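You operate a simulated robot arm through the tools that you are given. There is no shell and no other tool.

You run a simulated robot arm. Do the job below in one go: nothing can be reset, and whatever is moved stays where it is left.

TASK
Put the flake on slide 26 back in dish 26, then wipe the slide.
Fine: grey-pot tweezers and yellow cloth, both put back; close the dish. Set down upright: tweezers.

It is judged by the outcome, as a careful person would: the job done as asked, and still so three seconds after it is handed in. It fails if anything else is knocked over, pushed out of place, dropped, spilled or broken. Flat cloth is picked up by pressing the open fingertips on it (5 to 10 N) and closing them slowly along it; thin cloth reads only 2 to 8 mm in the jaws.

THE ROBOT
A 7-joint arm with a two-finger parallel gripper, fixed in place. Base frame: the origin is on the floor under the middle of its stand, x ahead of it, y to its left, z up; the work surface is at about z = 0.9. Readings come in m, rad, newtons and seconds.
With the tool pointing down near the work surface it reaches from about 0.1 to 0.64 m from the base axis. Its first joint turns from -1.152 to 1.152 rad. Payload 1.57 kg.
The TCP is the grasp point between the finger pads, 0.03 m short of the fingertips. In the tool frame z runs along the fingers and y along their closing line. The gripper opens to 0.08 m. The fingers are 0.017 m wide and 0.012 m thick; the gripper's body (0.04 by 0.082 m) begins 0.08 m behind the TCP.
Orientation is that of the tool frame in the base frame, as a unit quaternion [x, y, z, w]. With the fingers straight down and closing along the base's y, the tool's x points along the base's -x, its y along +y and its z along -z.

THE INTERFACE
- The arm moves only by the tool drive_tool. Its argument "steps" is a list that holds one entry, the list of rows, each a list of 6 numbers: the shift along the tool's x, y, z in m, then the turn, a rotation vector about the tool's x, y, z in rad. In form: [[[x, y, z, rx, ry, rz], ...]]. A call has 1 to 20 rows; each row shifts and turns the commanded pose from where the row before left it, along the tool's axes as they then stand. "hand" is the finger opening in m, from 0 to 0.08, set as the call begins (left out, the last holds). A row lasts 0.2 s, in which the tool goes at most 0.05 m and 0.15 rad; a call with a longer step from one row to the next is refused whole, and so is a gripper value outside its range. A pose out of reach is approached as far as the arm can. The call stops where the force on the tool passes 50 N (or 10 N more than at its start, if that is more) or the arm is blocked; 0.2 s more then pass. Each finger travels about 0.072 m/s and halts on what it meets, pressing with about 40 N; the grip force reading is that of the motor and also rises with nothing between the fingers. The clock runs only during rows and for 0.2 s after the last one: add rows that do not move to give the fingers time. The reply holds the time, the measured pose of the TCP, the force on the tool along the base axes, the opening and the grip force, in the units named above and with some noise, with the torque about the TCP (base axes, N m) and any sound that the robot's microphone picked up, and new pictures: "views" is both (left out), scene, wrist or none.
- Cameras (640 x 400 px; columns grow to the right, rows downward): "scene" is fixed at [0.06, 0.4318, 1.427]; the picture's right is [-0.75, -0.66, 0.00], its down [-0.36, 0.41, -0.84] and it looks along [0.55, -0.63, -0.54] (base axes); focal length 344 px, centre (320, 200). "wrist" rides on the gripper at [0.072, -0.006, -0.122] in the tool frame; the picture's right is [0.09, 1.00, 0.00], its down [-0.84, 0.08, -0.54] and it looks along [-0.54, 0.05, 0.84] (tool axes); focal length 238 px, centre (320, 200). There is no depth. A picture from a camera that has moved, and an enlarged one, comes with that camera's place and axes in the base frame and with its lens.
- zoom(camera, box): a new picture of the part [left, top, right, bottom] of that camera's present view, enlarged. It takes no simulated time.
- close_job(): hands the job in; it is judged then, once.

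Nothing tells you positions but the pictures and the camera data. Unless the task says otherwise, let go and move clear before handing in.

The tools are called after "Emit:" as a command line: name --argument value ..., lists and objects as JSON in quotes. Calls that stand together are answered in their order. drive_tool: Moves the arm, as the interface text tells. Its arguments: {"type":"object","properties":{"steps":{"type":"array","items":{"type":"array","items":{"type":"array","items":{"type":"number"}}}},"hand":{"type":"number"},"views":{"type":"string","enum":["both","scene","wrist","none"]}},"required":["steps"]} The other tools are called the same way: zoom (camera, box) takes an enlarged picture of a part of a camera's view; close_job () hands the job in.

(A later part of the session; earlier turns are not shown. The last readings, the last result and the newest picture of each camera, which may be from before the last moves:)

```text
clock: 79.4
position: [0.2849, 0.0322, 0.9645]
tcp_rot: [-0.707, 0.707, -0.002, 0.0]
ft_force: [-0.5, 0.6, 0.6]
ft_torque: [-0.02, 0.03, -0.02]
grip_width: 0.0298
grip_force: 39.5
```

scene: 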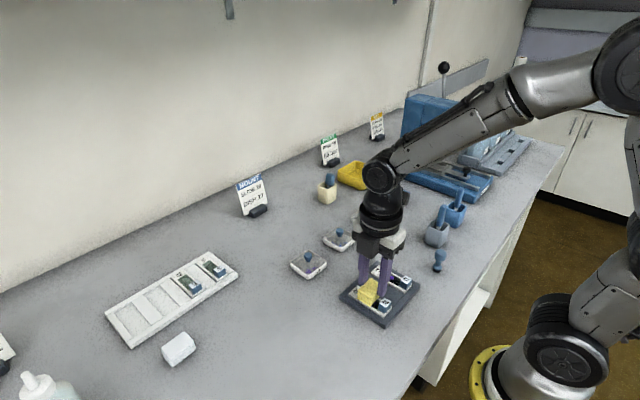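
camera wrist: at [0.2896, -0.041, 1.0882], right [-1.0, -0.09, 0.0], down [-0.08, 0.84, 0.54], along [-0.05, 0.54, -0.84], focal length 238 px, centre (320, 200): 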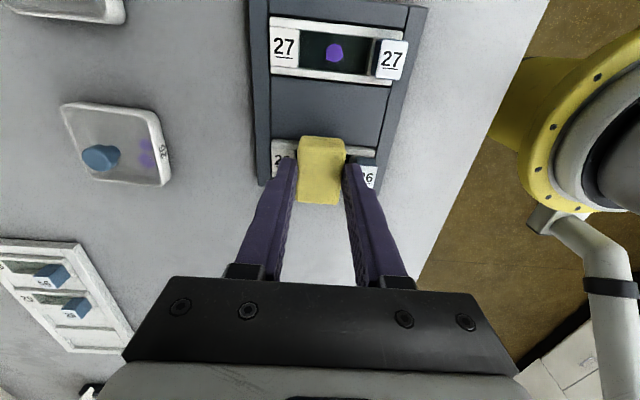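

Emit:
drive_tool --steps '[[[0, 0, 0.001, 0, 0, 0], [0, 0, 0, 0, 0, 0]]]'

Emit:
zoom --camera "scene" --box '[345, 260, 405, 320]'

Emit:
zoom --camera "wrist" --box '[240, 100, 400, 200]'

```text
clock: 80.0
position: [0.2854, 0.0326, 0.9637]
tcp_rot: [0.707, -0.707, 0.001, 0.0]
ft_force: [-0.6, -0.1, -0.6]
ft_torque: [-0.02, 0.0, 0.05]
grip_width: 0.03
grip_force: 39.5
camera wrist: at [0.2913, -0.0406, 1.0851], right [-1.0, -0.09, 0.0], down [-0.08, 0.84, 0.54], along [-0.05, 0.54, -0.84], focal length 238 px, centre (320, 200)
```

scene: 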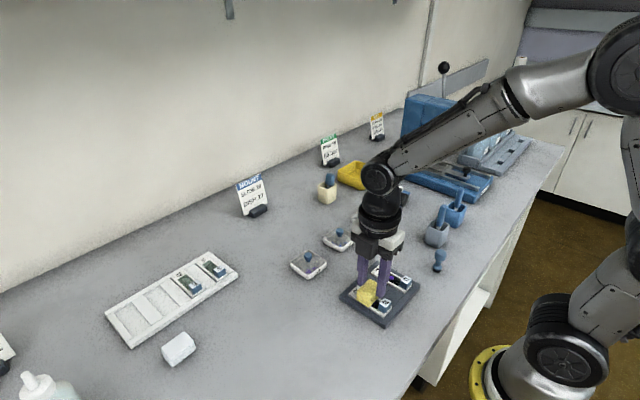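
wrist: 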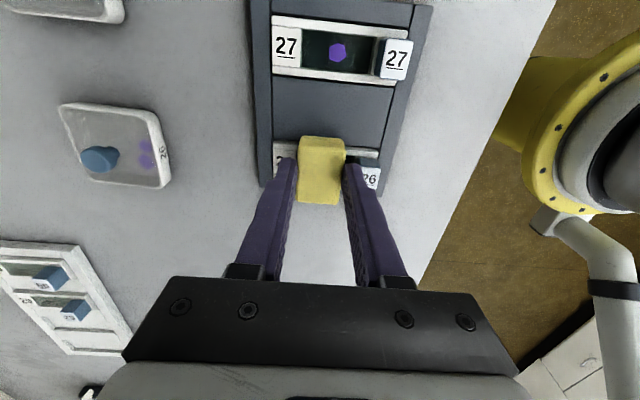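

```text
6.67 times, centred on (375, 290) of scene
camera zoom: at [0.06, 0.4318, 1.427], right [-0.75, -0.66, 0.0], down [-0.36, 0.41, -0.84], along [0.55, -0.63, -0.54], focal length 2290 px, centre (-47, -400)
```

zoom: 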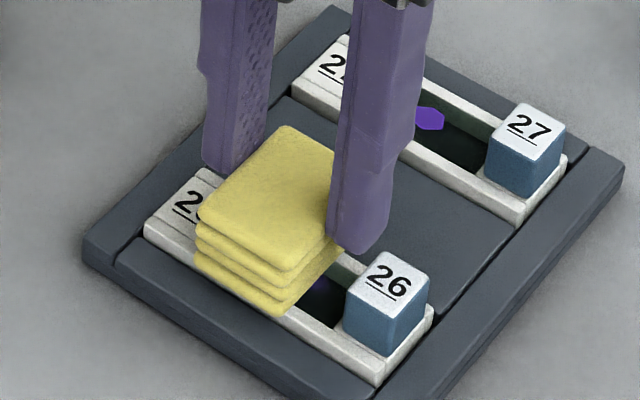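

```text
4.00 times, centred on (320, 150) of wrist
camera zoom: at [0.2913, -0.0406, 1.0851], right [-1.0, -0.09, 0.0], down [-0.08, 0.84, 0.54], along [-0.05, 0.54, -0.84], focal length 953 px, centre (320, 400)
```

zoom: 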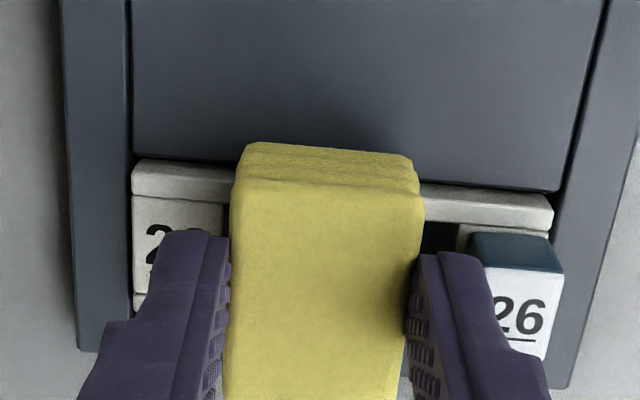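

The pad is at wall-top height with almost no clearance between the near finger and the block. I'll shift 1 mm more in +x and go down another millimetre to feel for contact.

Emit:
drive_tool --steps '[[[0, -0.001, 0, 0, 0, 0], [0, 0, 0.001, 0, 0, 0], [0, 0, 0, 0, 0, 0]]]' --views "none"

```text
clock: 80.8
position: [0.2852, 0.0319, 0.9631]
tcp_rot: [0.708, -0.707, 0.001, 0.0]
ft_force: [0.0, -0.4, -0.2]
ft_torque: [0.03, 0.0, -0.03]
grip_width: 0.0301
grip_force: 39.9
```

Emit:
drive_tool --steps '[[[0, 0, 0.001, 0, 0, 0], [0, 0, 0, 0, 0, 0]]]'

Emit:
zoom --camera "scene" --box '[350, 270, 400, 315]'

Emit:
zoom --camera "wrist" --box '[260, 120, 390, 200]'

```text
clock: 81.4
position: [0.2871, 0.0315, 0.9606]
tcp_rot: [0.707, -0.707, 0.001, 0.0]
ft_force: [0.0, -0.6, 0.3]
ft_torque: [-0.01, 0.0, -0.02]
grip_width: 0.0298
grip_force: 39.3
camera wrist: at [0.2927, -0.0407, 1.0832], right [-1.0, -0.09, 0.0], down [-0.08, 0.84, 0.54], along [-0.05, 0.54, -0.84], focal length 238 px, centre (320, 200)
```

scene: 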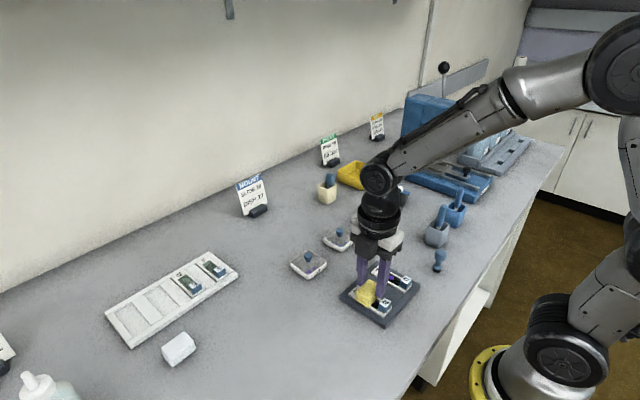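
wrist: 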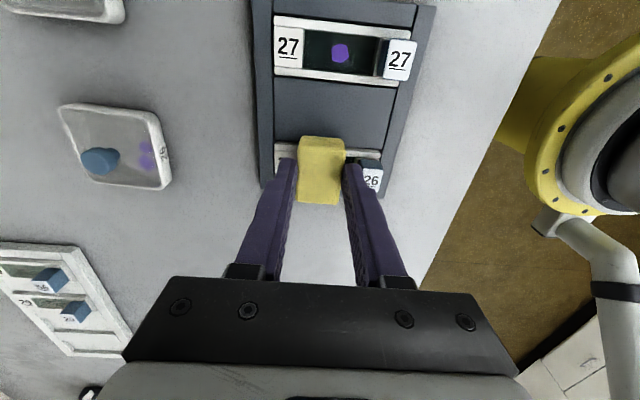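

```text
8.89 times, centred on (375, 292) of scene
camera zoom: at [0.06, 0.4318, 1.427], right [-0.75, -0.66, 0.0], down [-0.36, 0.41, -0.84], along [0.55, -0.63, -0.54], focal length 3054 px, centre (-169, -622)
```

zoom: 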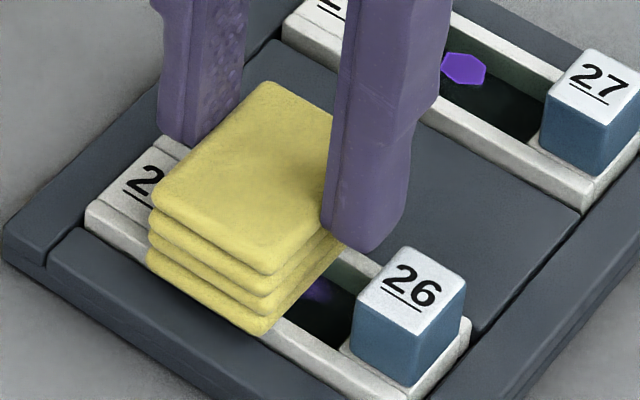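

```text
4.92 times, centred on (325, 160) of wrist
camera zoom: at [0.2927, -0.0407, 1.0832], right [-1.0, -0.09, 0.0], down [-0.08, 0.84, 0.54], along [-0.05, 0.54, -0.84], focal length 1173 px, centre (295, 397)
```

zoom: 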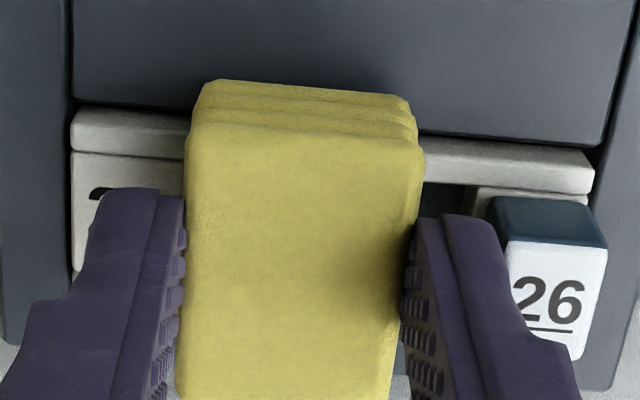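

Emit:
drive_tool --steps '[[[0, 0, 0.001, 0, 0, 0], [0, 0, 0, 0, 0, 0]]]' --views "none"

```text
clock: 82.0
position: [0.285, 0.0318, 0.9617]
tcp_rot: [0.707, -0.707, 0.001, -0.002]
ft_force: [-0.1, 0.2, 5.8]
ft_torque: [0.04, 0.03, -0.02]
grip_width: 0.0301
grip_force: 39.6
```

Centred contact at about 6 N. I'll wipe with short strokes along y, keeping x fixed because of the finger and block clearance.

Emit:
drive_tool --steps '[[[0.003, 0, 0, 0, 0, 0], [0.003, 0, 0, 0, 0, 0], [-0.003, 0, 0, 0, 0, 0], [-0.003, 0, 0, 0, 0, 0], [-0.003, 0, 0, 0, 0, 0], [-0.003, 0, 0, 0, 0, 0], [0.003, 0, 0, 0, 0, 0], [0.003, 0, 0, 0, 0, 0], [0, 0, 0, 0, 0, 0]]]'

Emit:
zoom --camera "scene" --box '[350, 270, 400, 315]'

Emit:
zoom --camera "wrist" --box '[260, 120, 390, 200]'

```text
clock: 84.0
position: [0.2852, 0.0326, 0.9597]
tcp_rot: [-0.707, 0.708, -0.001, 0.001]
ft_force: [0.0, 13.2, 18.7]
ft_torque: [0.67, -0.01, 0.01]
grip_width: 0.03
grip_force: 39.6
camera wrist: at [0.2931, -0.0397, 1.082], right [-1.0, -0.09, 0.0], down [-0.08, 0.84, 0.54], along [-0.05, 0.54, -0.84], focal length 238 px, centre (320, 200)
```

scene: 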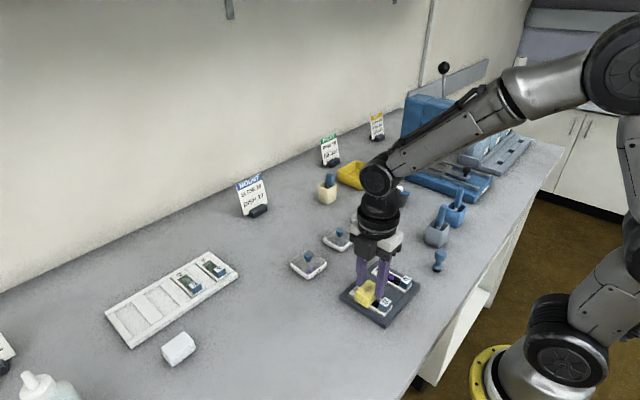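
wrist: 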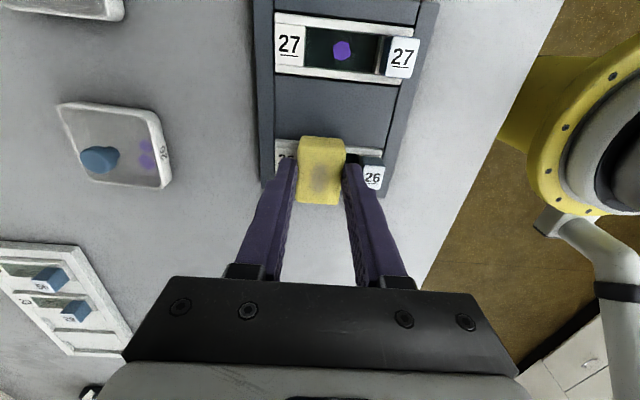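

```text
8.89 times, centred on (375, 292) of scene
camera zoom: at [0.0598, 0.4322, 1.4269], right [-0.75, -0.66, 0.0], down [-0.36, 0.41, -0.84], along [0.55, -0.63, -0.54], focal length 3054 px, centre (-169, -622)
```

zoom: 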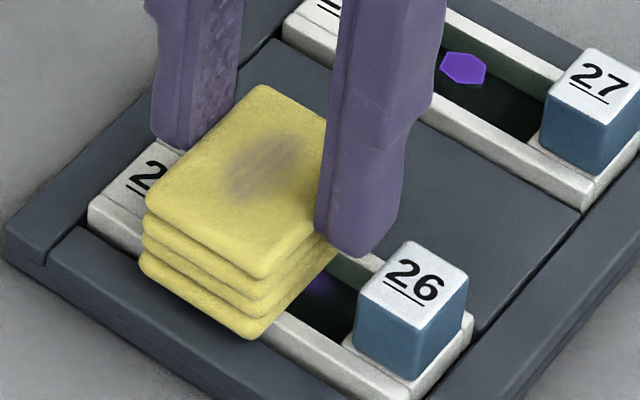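

```text
4.92 times, centred on (325, 160) of wrist
camera zoom: at [0.2931, -0.0397, 1.082], right [-1.0, -0.09, 0.0], down [-0.08, 0.84, 0.54], along [-0.05, 0.54, -0.84], focal length 1173 px, centre (295, 397)
```

zoom: 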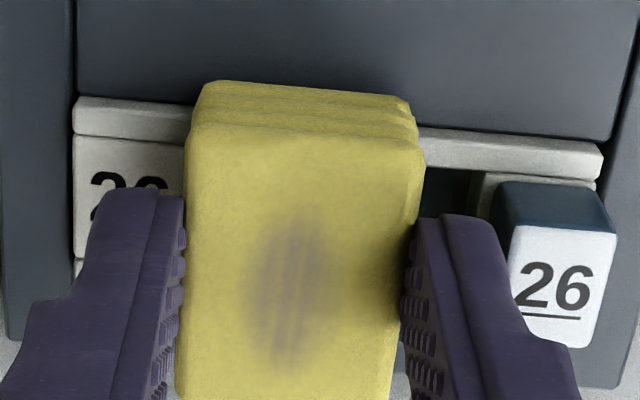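

The cloth is picking up the stain. I'll lift a little and look at how much is left on the slide.

Emit:
drive_tool --steps '[[[0, 0, -0.003, 0, 0, 0], [0, 0, -0.01, 0, 0, 0], [0, 0, -0.02, 0, 0, 0], [0.02, 0, -0.01, 0, 0, 0], [0, 0, 0, 0, 0, 0]]]'

Emit:
zoom --camera "scene" --box '[345, 265, 405, 320]'

Emit:
zoom --camera "wrist" --box '[240, 60, 400, 200]'

```text
clock: 85.2
position: [0.2852, 0.0132, 1.0042]
tcp_rot: [-0.707, 0.707, -0.003, 0.001]
ft_force: [0.2, 0.6, -0.1]
ft_torque: [-0.04, -0.03, -0.03]
grip_width: 0.0302
grip_force: 39.7
camera wrist: at [0.2923, -0.0596, 1.1252], right [-1.0, -0.09, 0.0], down [-0.08, 0.84, 0.54], along [-0.05, 0.54, -0.84], focal length 238 px, centre (320, 200)
```

scene: 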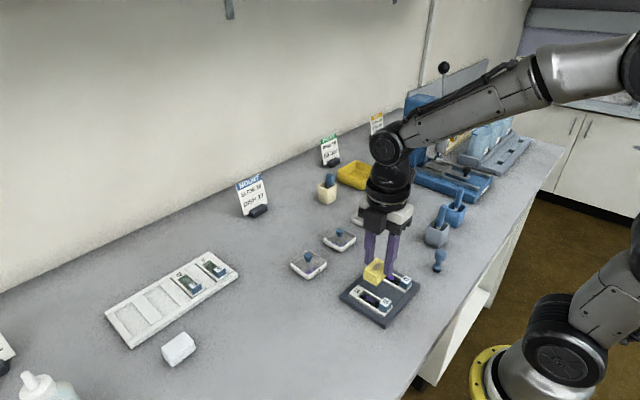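
wrist: 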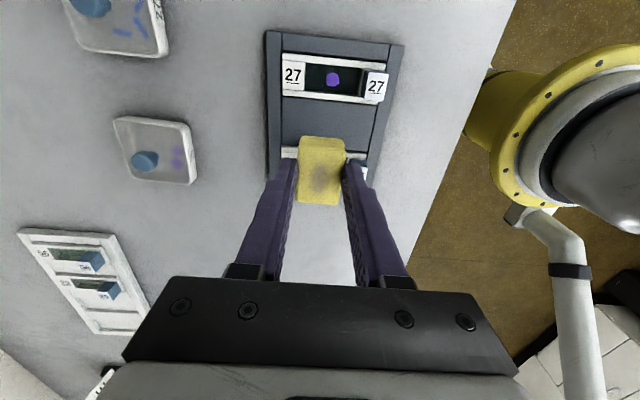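

```text
7.27 times, centred on (375, 292) of scene
camera zoom: at [0.06, 0.4318, 1.427], right [-0.75, -0.66, 0.0], down [-0.36, 0.41, -0.84], along [0.55, -0.63, -0.54], focal length 2498 px, centre (-80, -473)
```

zoom: 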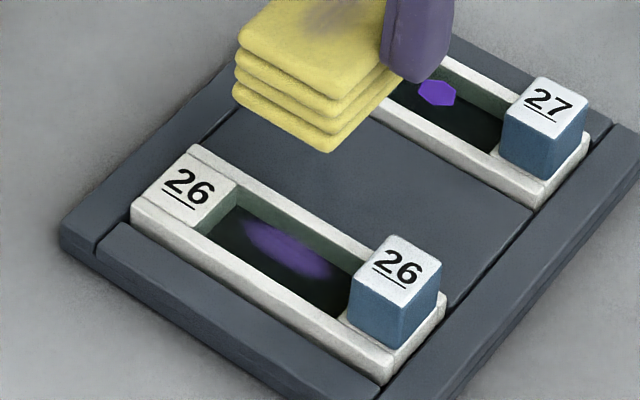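

```text
2.86 times, centred on (320, 130) of wrist
camera zoom: at [0.2923, -0.0596, 1.1252], right [-1.0, -0.09, 0.0], down [-0.08, 0.84, 0.54], along [-0.05, 0.54, -0.84], focal length 681 px, centre (320, 400)
```

zoom: 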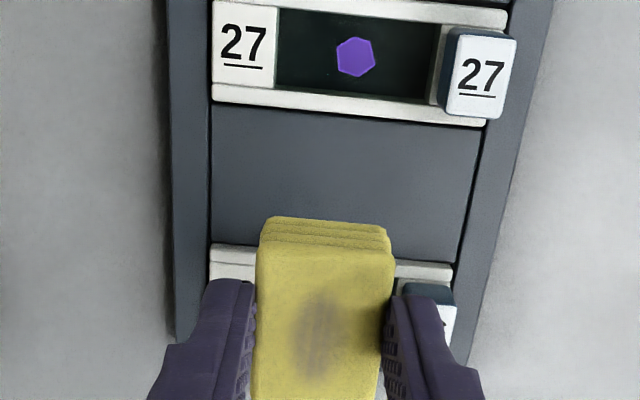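

The smear is still visible, perhaps fainter. I'll zoom in.

Emit:
zoom --camera "scene" --box '[355, 285, 390, 310]'

```text
16.00 times, centred on (372, 298) of scene
camera zoom: at [0.06, 0.4318, 1.427], right [-0.75, -0.66, 0.0], down [-0.36, 0.41, -0.84], along [0.55, -0.63, -0.54], focal length 5497 px, centre (-520, -1360)
```

zoom: 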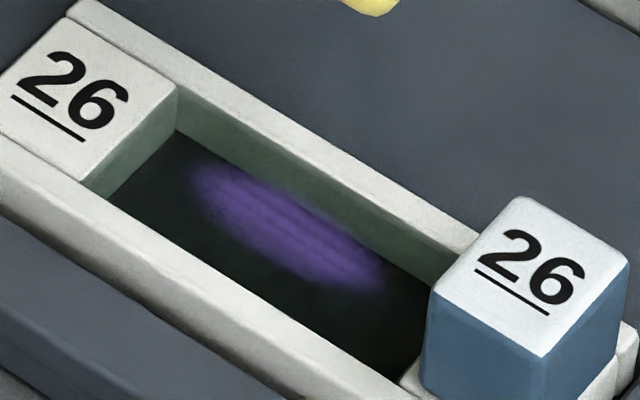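

The cloth clearly took up stain, but much of the smear is left. I'll go back down to the same spot and do more strokes at moderate force.

Emit:
drive_tool --steps '[[[-0.02, 0, 0.01, 0, 0, 0], [0, 0, 0.02, 0, 0, 0], [0, 0, 0.008, 0, 0, 0], [0, 0, 0.003, 0, 0, 0], [0, 0, 0, 0, 0, 0]]]' --views "none"

```text
clock: 86.4
position: [0.2861, 0.0333, 0.9612]
tcp_rot: [0.707, -0.707, 0.001, 0.001]
ft_force: [0.2, 0.1, 0.6]
ft_torque: [0.0, -0.01, -0.03]
grip_width: 0.0298
grip_force: 39.4
```

Emit:
drive_tool --steps '[[[0, 0, 0.001, 0, 0, 0], [0, 0, 0, 0, 0, 0]]]' --views "scene"

Emit:
zoom --camera "scene" --box '[355, 275, 390, 310]'

```text
clock: 87.0
position: [0.2846, 0.0329, 0.9611]
tcp_rot: [0.707, -0.707, 0.002, 0.0]
ft_force: [-0.3, 1.2, -0.4]
ft_torque: [0.02, -0.01, -0.02]
grip_width: 0.03
grip_force: 39.5
```

scene: 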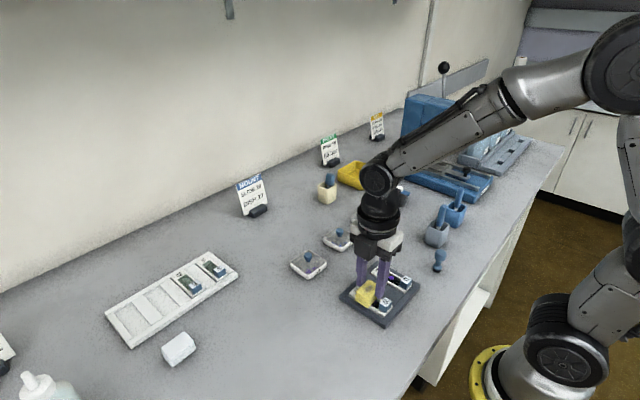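

```text
11.43 times, centred on (372, 292) of scene
camera zoom: at [0.06, 0.4318, 1.427], right [-0.75, -0.66, 0.0], down [-0.36, 0.41, -0.84], along [0.55, -0.63, -0.54], focal length 3926 px, centre (-280, -857)
```

zoom: 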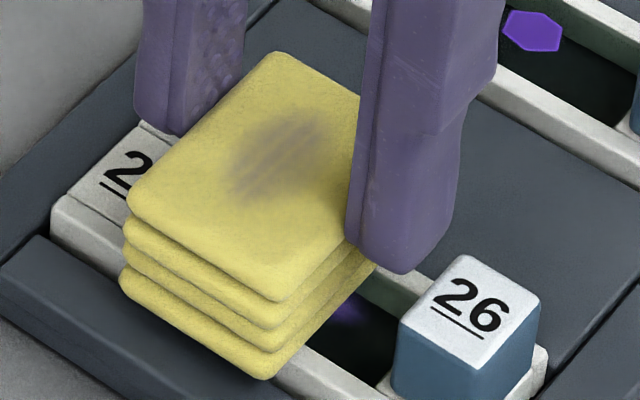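

Emit:
drive_tool --steps '[[[0, 0, 0.001, 0, 0, 0], [0, 0, 0, 0, 0, 0]]]' --views "none"

```text
clock: 87.6
position: [0.2865, 0.0326, 0.9606]
tcp_rot: [-0.707, 0.707, -0.001, 0.002]
ft_force: [-0.6, 0.2, 5.3]
ft_torque: [0.02, 0.01, -0.03]
grip_width: 0.0299
grip_force: 39.2
```

Emit:
drive_tool --steps '[[[0.0025, 0, 0, 0, 0, 0], [0.0025, 0, 0, 0, 0, 0], [-0.0025, 0, 0, 0, 0, 0], [-0.0025, 0, 0, 0, 0, 0], [-0.0025, 0, 0, 0, 0, 0], [-0.0025, 0, 0, 0, 0, 0], [0.0025, 0, 0, 0, 0, 0], [0.0025, 0, 0, 0, 0, 0], [0.0025, 0, 0, 0, 0, 0], [0.0025, 0, 0, 0, 0, 0], [-0.0025, 0, 0, 0, 0, 0], [-0.0025, 0, 0, 0, 0, 0], [-0.0025, 0, 0, 0, 0, 0], [-0.0025, 0, 0, 0, 0, 0], [0.0025, 0, 0, 0, 0, 0], [0.0025, 0, 0, 0, 0, 0], [0, 0, 0, 0, 0, 0]]]'

Emit:
zoom --camera "scene" --box '[355, 275, 390, 310]'

Emit:
zoom --camera "wrist" --box '[260, 120, 390, 200]'

```text
clock: 91.2
position: [0.2861, 0.0323, 0.9603]
tcp_rot: [0.708, -0.707, 0.0, -0.001]
ft_force: [1.6, 7.2, 9.5]
ft_torque: [0.35, -0.04, -0.01]
grip_width: 0.0302
grip_force: 39.5
camera wrist: at [0.2929, -0.0404, 1.0819], right [-1.0, -0.09, 0.0], down [-0.08, 0.84, 0.54], along [-0.05, 0.54, -0.84], focal length 238 px, centre (320, 200)
```

scene: 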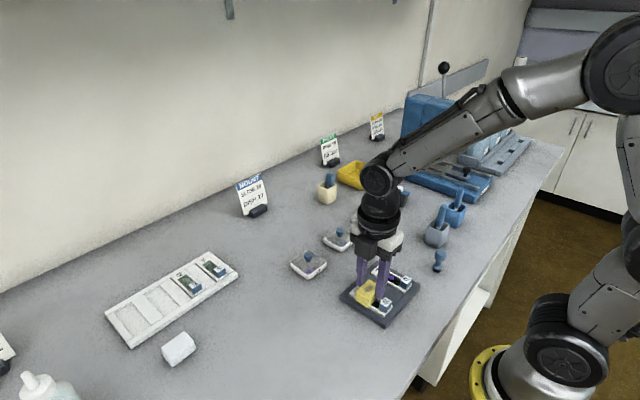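
wrist: 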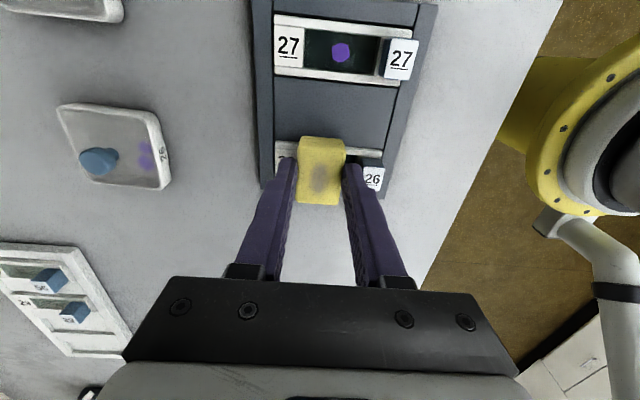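

```text
11.43 times, centred on (372, 292) of scene
camera zoom: at [0.0599, 0.432, 1.4269], right [-0.75, -0.66, 0.0], down [-0.36, 0.41, -0.84], along [0.55, -0.63, -0.54], focal length 3926 px, centre (-280, -857)
```

zoom: 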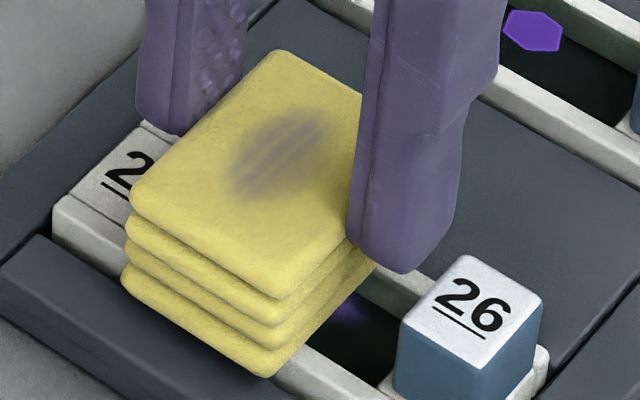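

```text
4.92 times, centred on (325, 160) of wrist
camera zoom: at [0.2929, -0.0404, 1.0819], right [-1.0, -0.09, 0.0], down [-0.08, 0.84, 0.54], along [-0.05, 0.54, -0.84], focal length 1173 px, centre (295, 397)
```

zoom: 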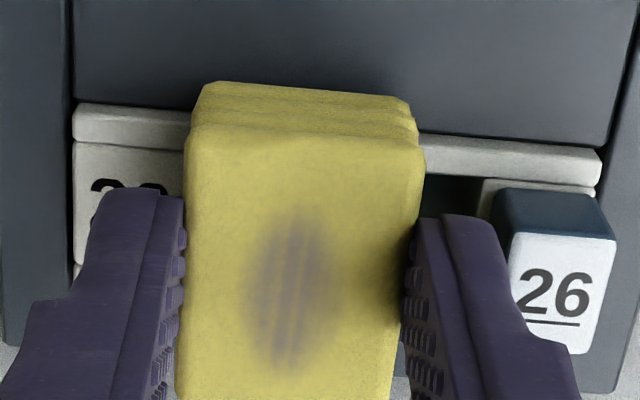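

Emit:
drive_tool --steps '[[[0, 0, -0.003, 0, 0, 0], [0, 0, -0.01, 0, 0, 0], [0, 0, -0.02, 0, 0, 0], [0.02, 0, -0.01, 0, 0, 0], [0, 0, 0, 0, 0, 0]]]' --views "scene"

Emit:
zoom --camera "scene" --box '[355, 285, 390, 310]'

```text
clock: 92.4
position: [0.2849, 0.0096, 1.004]
tcp_rot: [0.707, -0.707, 0.001, 0.0]
ft_force: [0.4, -0.2, -0.1]
ft_torque: [0.01, 0.06, -0.01]
grip_width: 0.0297
grip_force: 39.2
```

scene: 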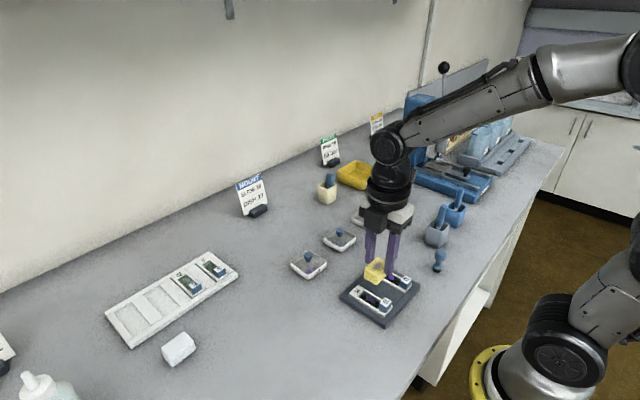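

```text
16.00 times, centred on (372, 298) of scene
camera zoom: at [0.06, 0.4318, 1.427], right [-0.75, -0.66, 0.0], down [-0.36, 0.41, -0.84], along [0.55, -0.63, -0.54], focal length 5497 px, centre (-520, -1360)
```

zoom: 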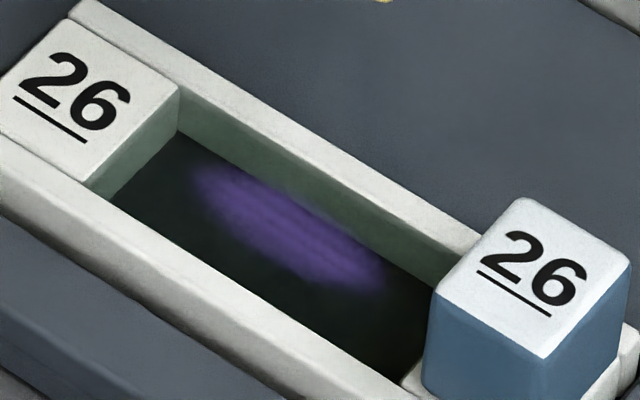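

The smear is fading slowly. I'll repeat with longer strokes at the same gentle pressure.

Emit:
drive_tool --steps '[[[-0.02, 0, 0.01, 0, 0, 0], [0, 0, 0.02, 0, 0, 0], [0, 0, 0.01, 0, 0, 0], [0, 0, 0.002, 0, 0, 0], [0, 0, 0.001, 0, 0, 0], [0, 0, 0, 0, 0, 0]]]' --views "none"

Emit:
drive_tool --steps '[[[0.004, 0, 0.0003, 0, 0, 0], [0.004, 0, 0, 0, 0, 0], [-0.004, 0, 0, 0, 0, 0], [-0.004, 0, 0, 0, 0, 0], [-0.004, 0, 0, 0, 0, 0], [-0.004, 0, 0, 0, 0, 0], [0.004, 0, 0, 0, 0, 0], [0.004, 0, 0, 0, 0, 0], [0.004, 0, 0, 0, 0, 0], [0.004, 0, 0, 0, 0, 0], [-0.004, 0, 0, 0, 0, 0], [-0.004, 0, 0, 0, 0, 0], [-0.004, 0, 0, 0, 0, 0], [-0.004, 0, 0, 0, 0, 0], [0.004, 0, 0, 0, 0, 0], [0.004, 0, 0, 0, 0, 0], [0, 0, 0, 0, 0, 0]]]' --views "none"

Emit:
drive_tool --steps '[[[0, 0, -0.003, 0, 0, 0], [0, 0, -0.01, 0, 0, 0], [0, 0, -0.02, 0, 0, 0], [0.02, 0, -0.01, 0, 0, 0], [0, 0, 0, 0, 0, 0]]]' --views "scene"

Emit:
zoom --camera "scene" --box '[355, 285, 390, 310]'

```text
clock: 93.8
position: [0.2866, 0.0315, 0.9601]
tcp_rot: [-0.707, 0.707, -0.001, 0.001]
ft_force: [0.1, -0.7, 4.0]
ft_torque: [-0.03, 0.0, 0.01]
grip_width: 0.0299
grip_force: 39.3
```

```text
clock: 97.4
position: [0.2857, 0.0319, 0.9595]
tcp_rot: [0.707, -0.707, 0.0, 0.0]
ft_force: [1.9, 5.6, 7.8]
ft_torque: [0.23, -0.09, -0.01]
grip_width: 0.0303
grip_force: 39.9
```

```text
clock: 98.6
position: [0.2849, 0.0123, 1.0036]
tcp_rot: [0.707, -0.707, 0.002, -0.001]
ft_force: [-0.2, 0.4, 0.4]
ft_torque: [0.01, 0.0, -0.01]
grip_width: 0.0298
grip_force: 39.4
```

scene: 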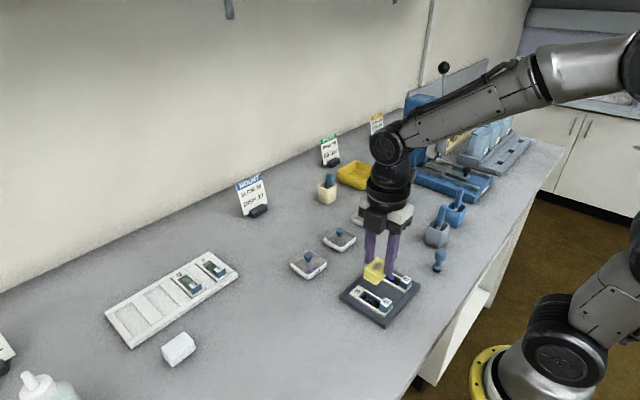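

```text
16.00 times, centred on (372, 298) of scene
camera zoom: at [0.06, 0.4318, 1.427], right [-0.75, -0.66, 0.0], down [-0.36, 0.41, -0.84], along [0.55, -0.63, -0.54], focal length 5497 px, centre (-520, -1360)
```

zoom: 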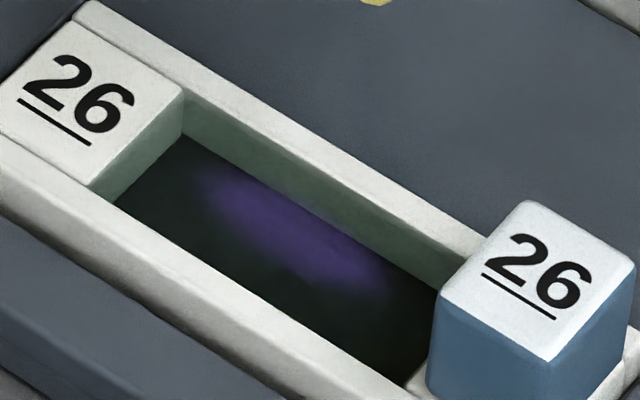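

The smear is clearly fainter now. I'll continue with more rounds.

Emit:
drive_tool --steps '[[[-0.02, 0, 0.01, 0, 0, 0], [0, 0, 0.02, 0, 0, 0], [0, 0, 0.01, 0, 0, 0], [0, 0, 0.002, 0, 0, 0], [0, 0, 0.0005, 0, 0, 0], [0, 0, 0, 0, 0, 0]]]' --views "none"

Emit:
drive_tool --steps '[[[0.004, 0, 0.0003, 0, 0, 0], [0.004, 0, 0, 0, 0, 0], [-0.004, 0, 0, 0, 0, 0], [-0.004, 0, 0, 0, 0, 0], [-0.004, 0, 0, 0, 0, 0], [-0.004, 0, 0, 0, 0, 0], [0.004, 0, 0, 0, 0, 0], [0.004, 0, 0, 0, 0, 0], [0.004, 0, 0, 0, 0, 0], [0.004, 0, 0, 0, 0, 0], [-0.004, 0, 0, 0, 0, 0], [-0.004, 0, 0, 0, 0, 0], [-0.004, 0, 0, 0, 0, 0], [-0.004, 0, 0, 0, 0, 0], [0.004, 0, 0, 0, 0, 0], [0.004, 0, 0, 0, 0, 0], [0, 0, 0, 0, 0, 0]]]' --views "none"

Emit:
drive_tool --steps '[[[0.004, 0, 0, 0, 0, 0], [0.004, 0, 0, 0, 0, 0], [-0.004, 0, 0, 0, 0, 0], [-0.004, 0, 0, 0, 0, 0], [-0.004, 0, 0, 0, 0, 0], [-0.004, 0, 0, 0, 0, 0], [0.004, 0, 0, 0, 0, 0], [0.004, 0, 0, 0, 0, 0], [0, 0, 0, 0, 0, 0]]]'

Emit:
zoom --camera "scene" --box '[355, 275, 390, 310]'

Emit:
zoom --camera "wrist" --box '[260, 120, 390, 200]'

```text
clock: 100.0
position: [0.287, 0.0326, 0.9607]
tcp_rot: [0.707, -0.707, 0.0, 0.0]
ft_force: [-1.4, -0.2, 3.7]
ft_torque: [0.02, 0.05, -0.03]
grip_width: 0.0301
grip_force: 39.4
```

```text
clock: 103.6
position: [0.286, 0.0323, 0.9588]
tcp_rot: [0.708, -0.707, 0.0, -0.001]
ft_force: [1.1, 3.6, 6.1]
ft_torque: [0.12, -0.03, -0.01]
grip_width: 0.03
grip_force: 39.8
```

```text
clock: 105.6
position: [0.2863, 0.0325, 0.9609]
tcp_rot: [0.707, -0.707, 0.001, 0.001]
ft_force: [0.0, 0.8, 1.3]
ft_torque: [0.03, -0.04, 0.0]
grip_width: 0.0301
grip_force: 39.5
camera wrist: at [0.2926, -0.0409, 1.0819], right [-1.0, -0.09, 0.0], down [-0.08, 0.84, 0.54], along [-0.05, 0.54, -0.84], focal length 238 px, centre (320, 200)
```

scene: 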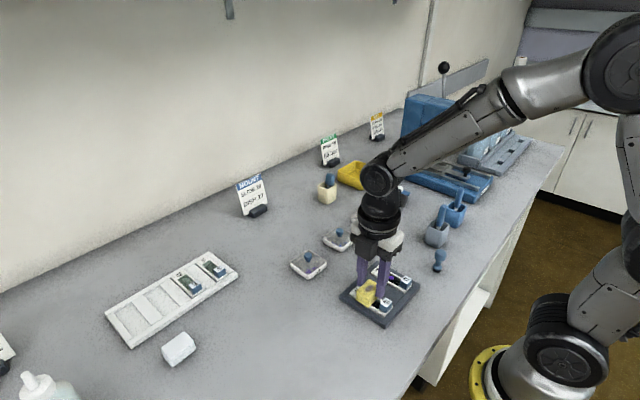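
wrist: 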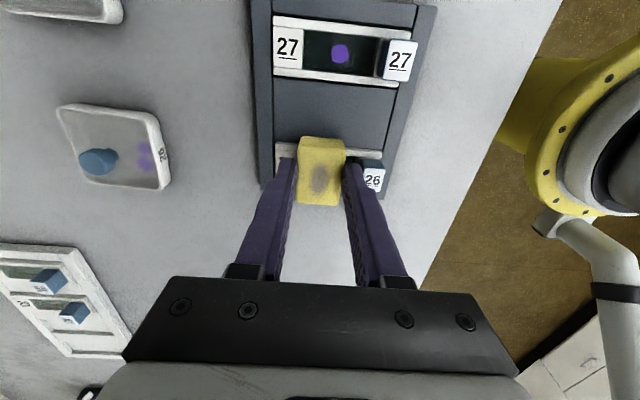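

```text
11.43 times, centred on (372, 292) of scene
camera zoom: at [0.06, 0.4318, 1.427], right [-0.75, -0.66, 0.0], down [-0.36, 0.41, -0.84], along [0.55, -0.63, -0.54], focal length 3926 px, centre (-280, -857)
```

zoom: 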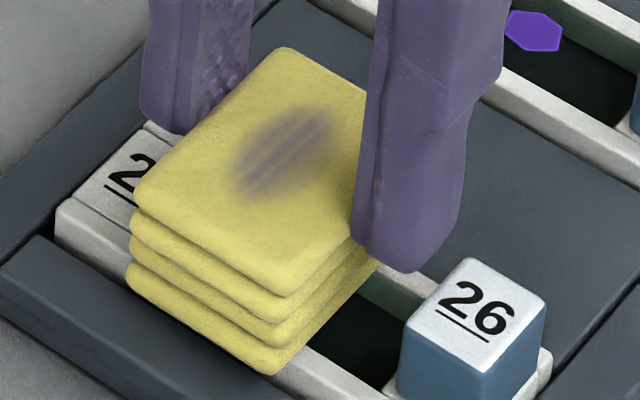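

```text
4.92 times, centred on (325, 160) of wrist
camera zoom: at [0.2926, -0.0409, 1.0819], right [-1.0, -0.09, 0.0], down [-0.08, 0.84, 0.54], along [-0.05, 0.54, -0.84], focal length 1173 px, centre (295, 397)
```

zoom: 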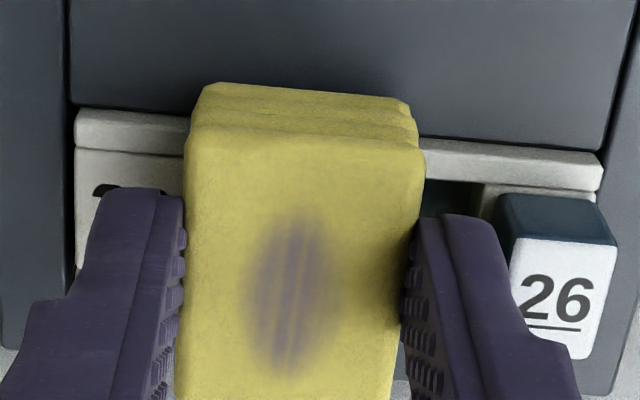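

The visible end of the smear looks almost clean, but the pressure has dropped to about 1 N. I'll press slightly more, do another round, and check.

Emit:
drive_tool --steps '[[[0.004, 0, 0.0006, 0, 0, 0], [0.004, 0, 0, 0, 0, 0], [-0.004, 0, 0, 0, 0, 0], [-0.004, 0, 0, 0, 0, 0], [-0.004, 0, 0, 0, 0, 0], [-0.004, 0, 0, 0, 0, 0], [0.004, 0, 0, 0, 0, 0], [0.004, 0, 0, 0, 0, 0], [0.004, 0, 0, 0, 0, 0], [0.004, 0, 0, 0, 0, 0], [-0.004, 0, 0, 0, 0, 0], [-0.004, 0, 0, 0, 0, 0], [-0.004, 0, 0, 0, 0, 0], [-0.004, 0, 0, 0, 0, 0], [0.004, 0, 0, 0, 0, 0], [0.004, 0, 0, 0, 0, 0], [0, 0, 0, 0, 0, 0]]]' --views "none"

Emit:
drive_tool --steps '[[[0, 0, -0.003, 0, 0, 0], [0, 0, -0.01, 0, 0, 0], [0, 0, -0.02, 0, 0, 0], [0.02, 0, -0.01, 0, 0, 0], [0, 0, 0, 0, 0, 0]]]'

Emit:
zoom --camera "scene" --box '[355, 285, 390, 310]'

Emit:
zoom --camera "scene" --box '[335, 245, 425, 330]'

```text
clock: 109.2
position: [0.2864, 0.0319, 0.9605]
tcp_rot: [-0.707, 0.707, -0.001, 0.0]
ft_force: [0.7, 1.0, -0.1]
ft_torque: [0.02, 0.01, 0.01]
grip_width: 0.0302
grip_force: 39.5
```

```text
clock: 110.4
position: [0.2863, 0.0128, 1.0022]
tcp_rot: [0.707, -0.707, 0.001, 0.0]
ft_force: [-0.2, 1.5, -1.7]
ft_torque: [0.02, -0.02, 0.0]
grip_width: 0.0299
grip_force: 38.8
camera wrist: at [0.2947, -0.0598, 1.1241], right [-1.0, -0.09, 0.0], down [-0.08, 0.84, 0.54], along [-0.05, 0.54, -0.84], focal length 238 px, centre (320, 200)
```

scene: 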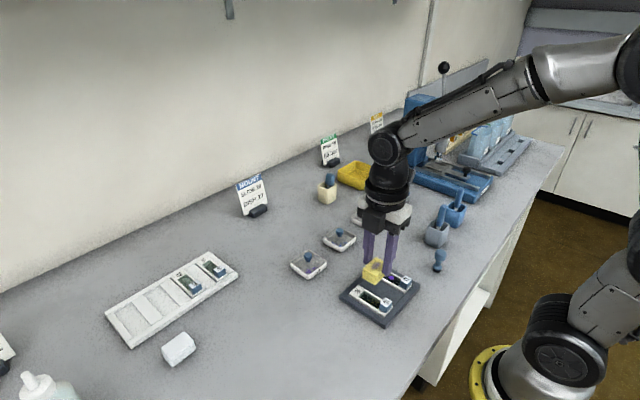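
wrist: 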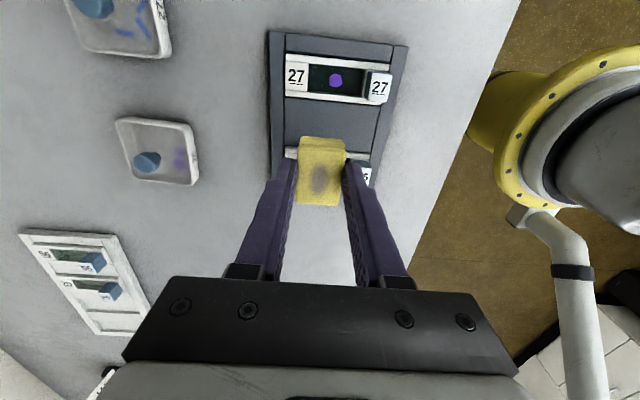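

```text
16.00 times, centred on (372, 298) of scene
camera zoom: at [0.06, 0.4318, 1.427], right [-0.75, -0.66, 0.0], down [-0.36, 0.41, -0.84], along [0.55, -0.63, -0.54], focal length 5497 px, centre (-520, -1360)
```

zoom: 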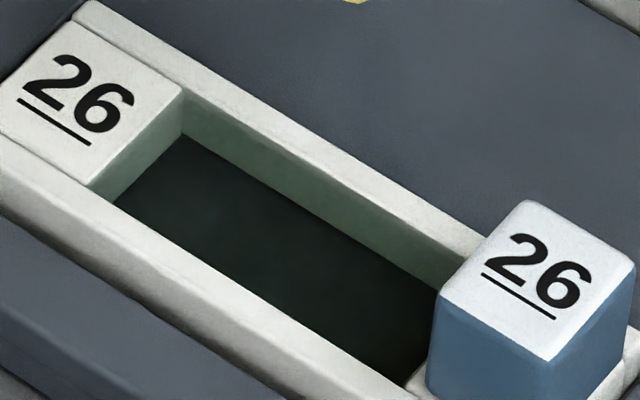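

```text
4.71 times, centred on (380, 288) of scene
camera zoom: at [0.06, 0.4318, 1.427], right [-0.75, -0.66, 0.0], down [-0.36, 0.41, -0.84], along [0.55, -0.63, -0.54], focal length 1617 px, centre (38, -212)
```

zoom: 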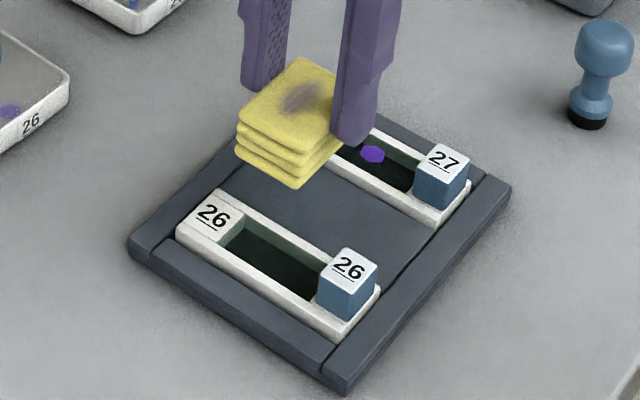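

The slide is clean. Next I'll carry the cloth back to where it came from by reversing my commanded moves.

Emit:
drive_tool --steps '[[[0, 0, -0.025, 0, 0, 0], [-0.02423, -0.02169, 0, 0, 0, 0], [-0.02423, -0.02169, 0, 0, 0, 0], [-0.02423, -0.02169, 0, 0, 0, 0], [-0.02423, -0.02169, 0, 0, 0, 0], [-0.02423, -0.02169, 0, 0, 0, 0], [-0.02423, -0.02169, 0, 0, 0, 0], [-0.02423, -0.02169, 0, 0, 0, 0], [-0.02419, -0.02167, 0, 0, 0, 0], [0, 0, 0.03, 0, 0, 0], [0, 0, 0.025, 0, 0, 0], [0, 0, 0.015, 0, 0, 0], [0, 0, 0, 0, 0, 0]]]'

Emit:
zoom --camera "scene" --box '[205, 260, 275, 330]'

Emit:
zoom --camera "wrist" --box '[240, 100, 400, 200]'

```text
clock: 113.2
position: [0.4576, 0.2057, 0.9559]
tcp_rot: [-0.707, 0.707, -0.001, 0.0]
ft_force: [0.3, -0.1, -0.9]
ft_torque: [0.02, 0.01, -0.01]
grip_width: 0.0299
grip_force: 39.4
camera wrist: at [0.4655, 0.1341, 1.0782], right [-1.0, -0.09, 0.0], down [-0.08, 0.84, 0.54], along [-0.05, 0.54, -0.84], focal length 238 px, centre (320, 200)
```

scene: 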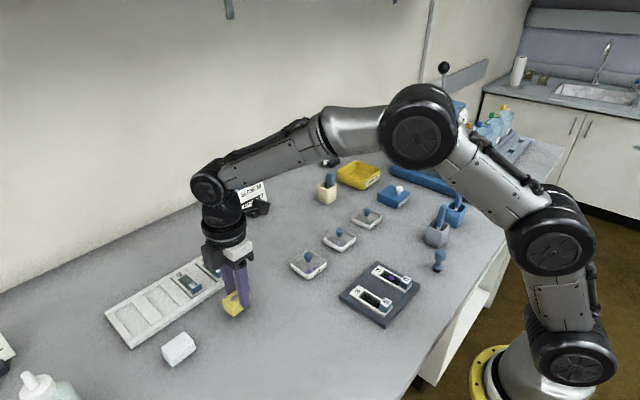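
wrist: 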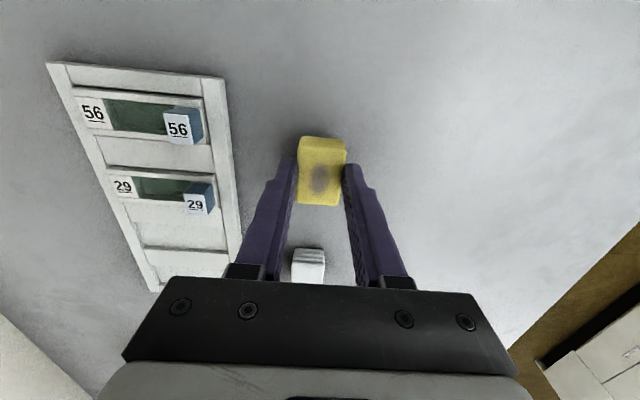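

```text
5.71 times, centred on (240, 295) of scene
camera zoom: at [0.06, 0.4318, 1.427], right [-0.75, -0.66, 0.0], down [-0.36, 0.41, -0.84], along [0.55, -0.63, -0.54], focal length 1963 px, centre (777, -343)
```

zoom: 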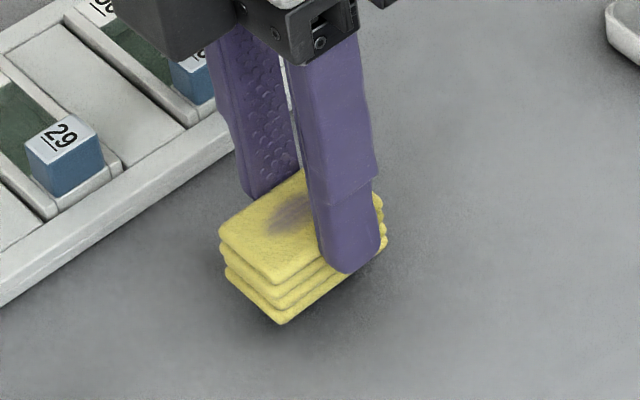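

```text
4.00 times, centred on (320, 150) of wrist
camera zoom: at [0.4655, 0.1341, 1.0782], right [-1.0, -0.09, 0.0], down [-0.08, 0.84, 0.54], along [-0.05, 0.54, -0.84], focal length 953 px, centre (320, 400)
```

zoom: 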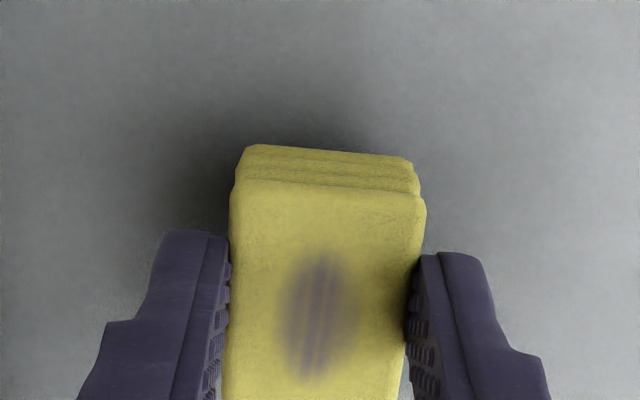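

The pad is back above its original spot, about a centimetre up. I'll lower it gently to the bench.

Emit:
drive_tool --steps '[[[0, 0, 0.004, 0, 0, 0], [0, 0, 0.004, 0, 0, 0], [0, 0, 0, 0, 0, 0]]]' --views "none"

```text
clock: 114.0
position: [0.4589, 0.2061, 0.9487]
tcp_rot: [0.707, -0.707, 0.002, 0.0]
ft_force: [0.0, -0.5, -1.1]
ft_torque: [-0.02, 0.02, -0.02]
grip_width: 0.0301
grip_force: 38.9
```

Emit:
drive_tool --steps '[[[0, 0, 0.0015, 0, 0, 0], [0, 0, 0.0013, 0, 0, 0], [0, 0, 0, 0, 0, 0]]]' --views "none"

```text
clock: 114.8
position: [0.4594, 0.2068, 0.9472]
tcp_rot: [-0.707, 0.707, -0.001, 0.001]
ft_force: [0.6, -0.1, -0.2]
ft_torque: [0.03, -0.02, 0.03]
grip_width: 0.0301
grip_force: 39.2
```

Emit:
drive_tool --steps '[[[0, 0, 0.001, 0, 0, 0], [0, 0, 0, 0, 0, 0]]]' --views "none"

```text
clock: 115.4
position: [0.459, 0.2058, 0.9451]
tcp_rot: [-0.707, 0.707, -0.002, 0.0]
ft_force: [-0.4, -0.5, -0.8]
ft_torque: [0.0, 0.01, -0.04]
grip_width: 0.0297
grip_force: 39.2
```

Emit:
drive_tool --steps '[[[0, 0, 0.001, 0, 0, 0], [0, 0, 0, 0, 0, 0]]]' --views "scene"

Emit:
zoom --camera "scene" --box '[205, 270, 275, 330]'

```text
clock: 116.0
position: [0.4597, 0.2055, 0.945]
tcp_rot: [-0.707, 0.707, -0.002, 0.001]
ft_force: [-2.5, -0.4, 5.3]
ft_torque: [-0.08, 0.1, -0.06]
grip_width: 0.03
grip_force: 39.6
```

scene: 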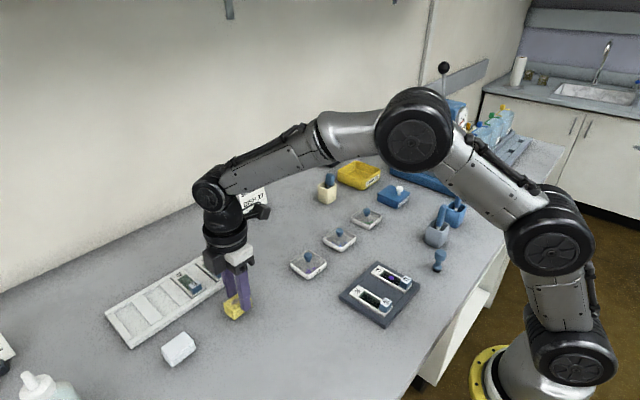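

```text
6.67 times, centred on (240, 300) of scene
camera zoom: at [0.0599, 0.4318, 1.427], right [-0.75, -0.66, 0.0], down [-0.36, 0.41, -0.84], along [0.55, -0.63, -0.54], focal length 2290 px, centre (853, -467)
```

zoom: 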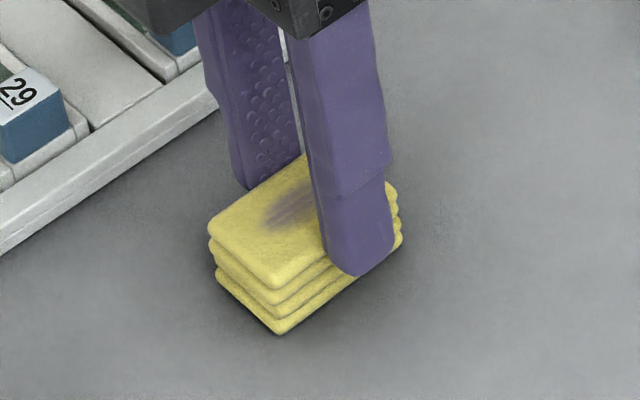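

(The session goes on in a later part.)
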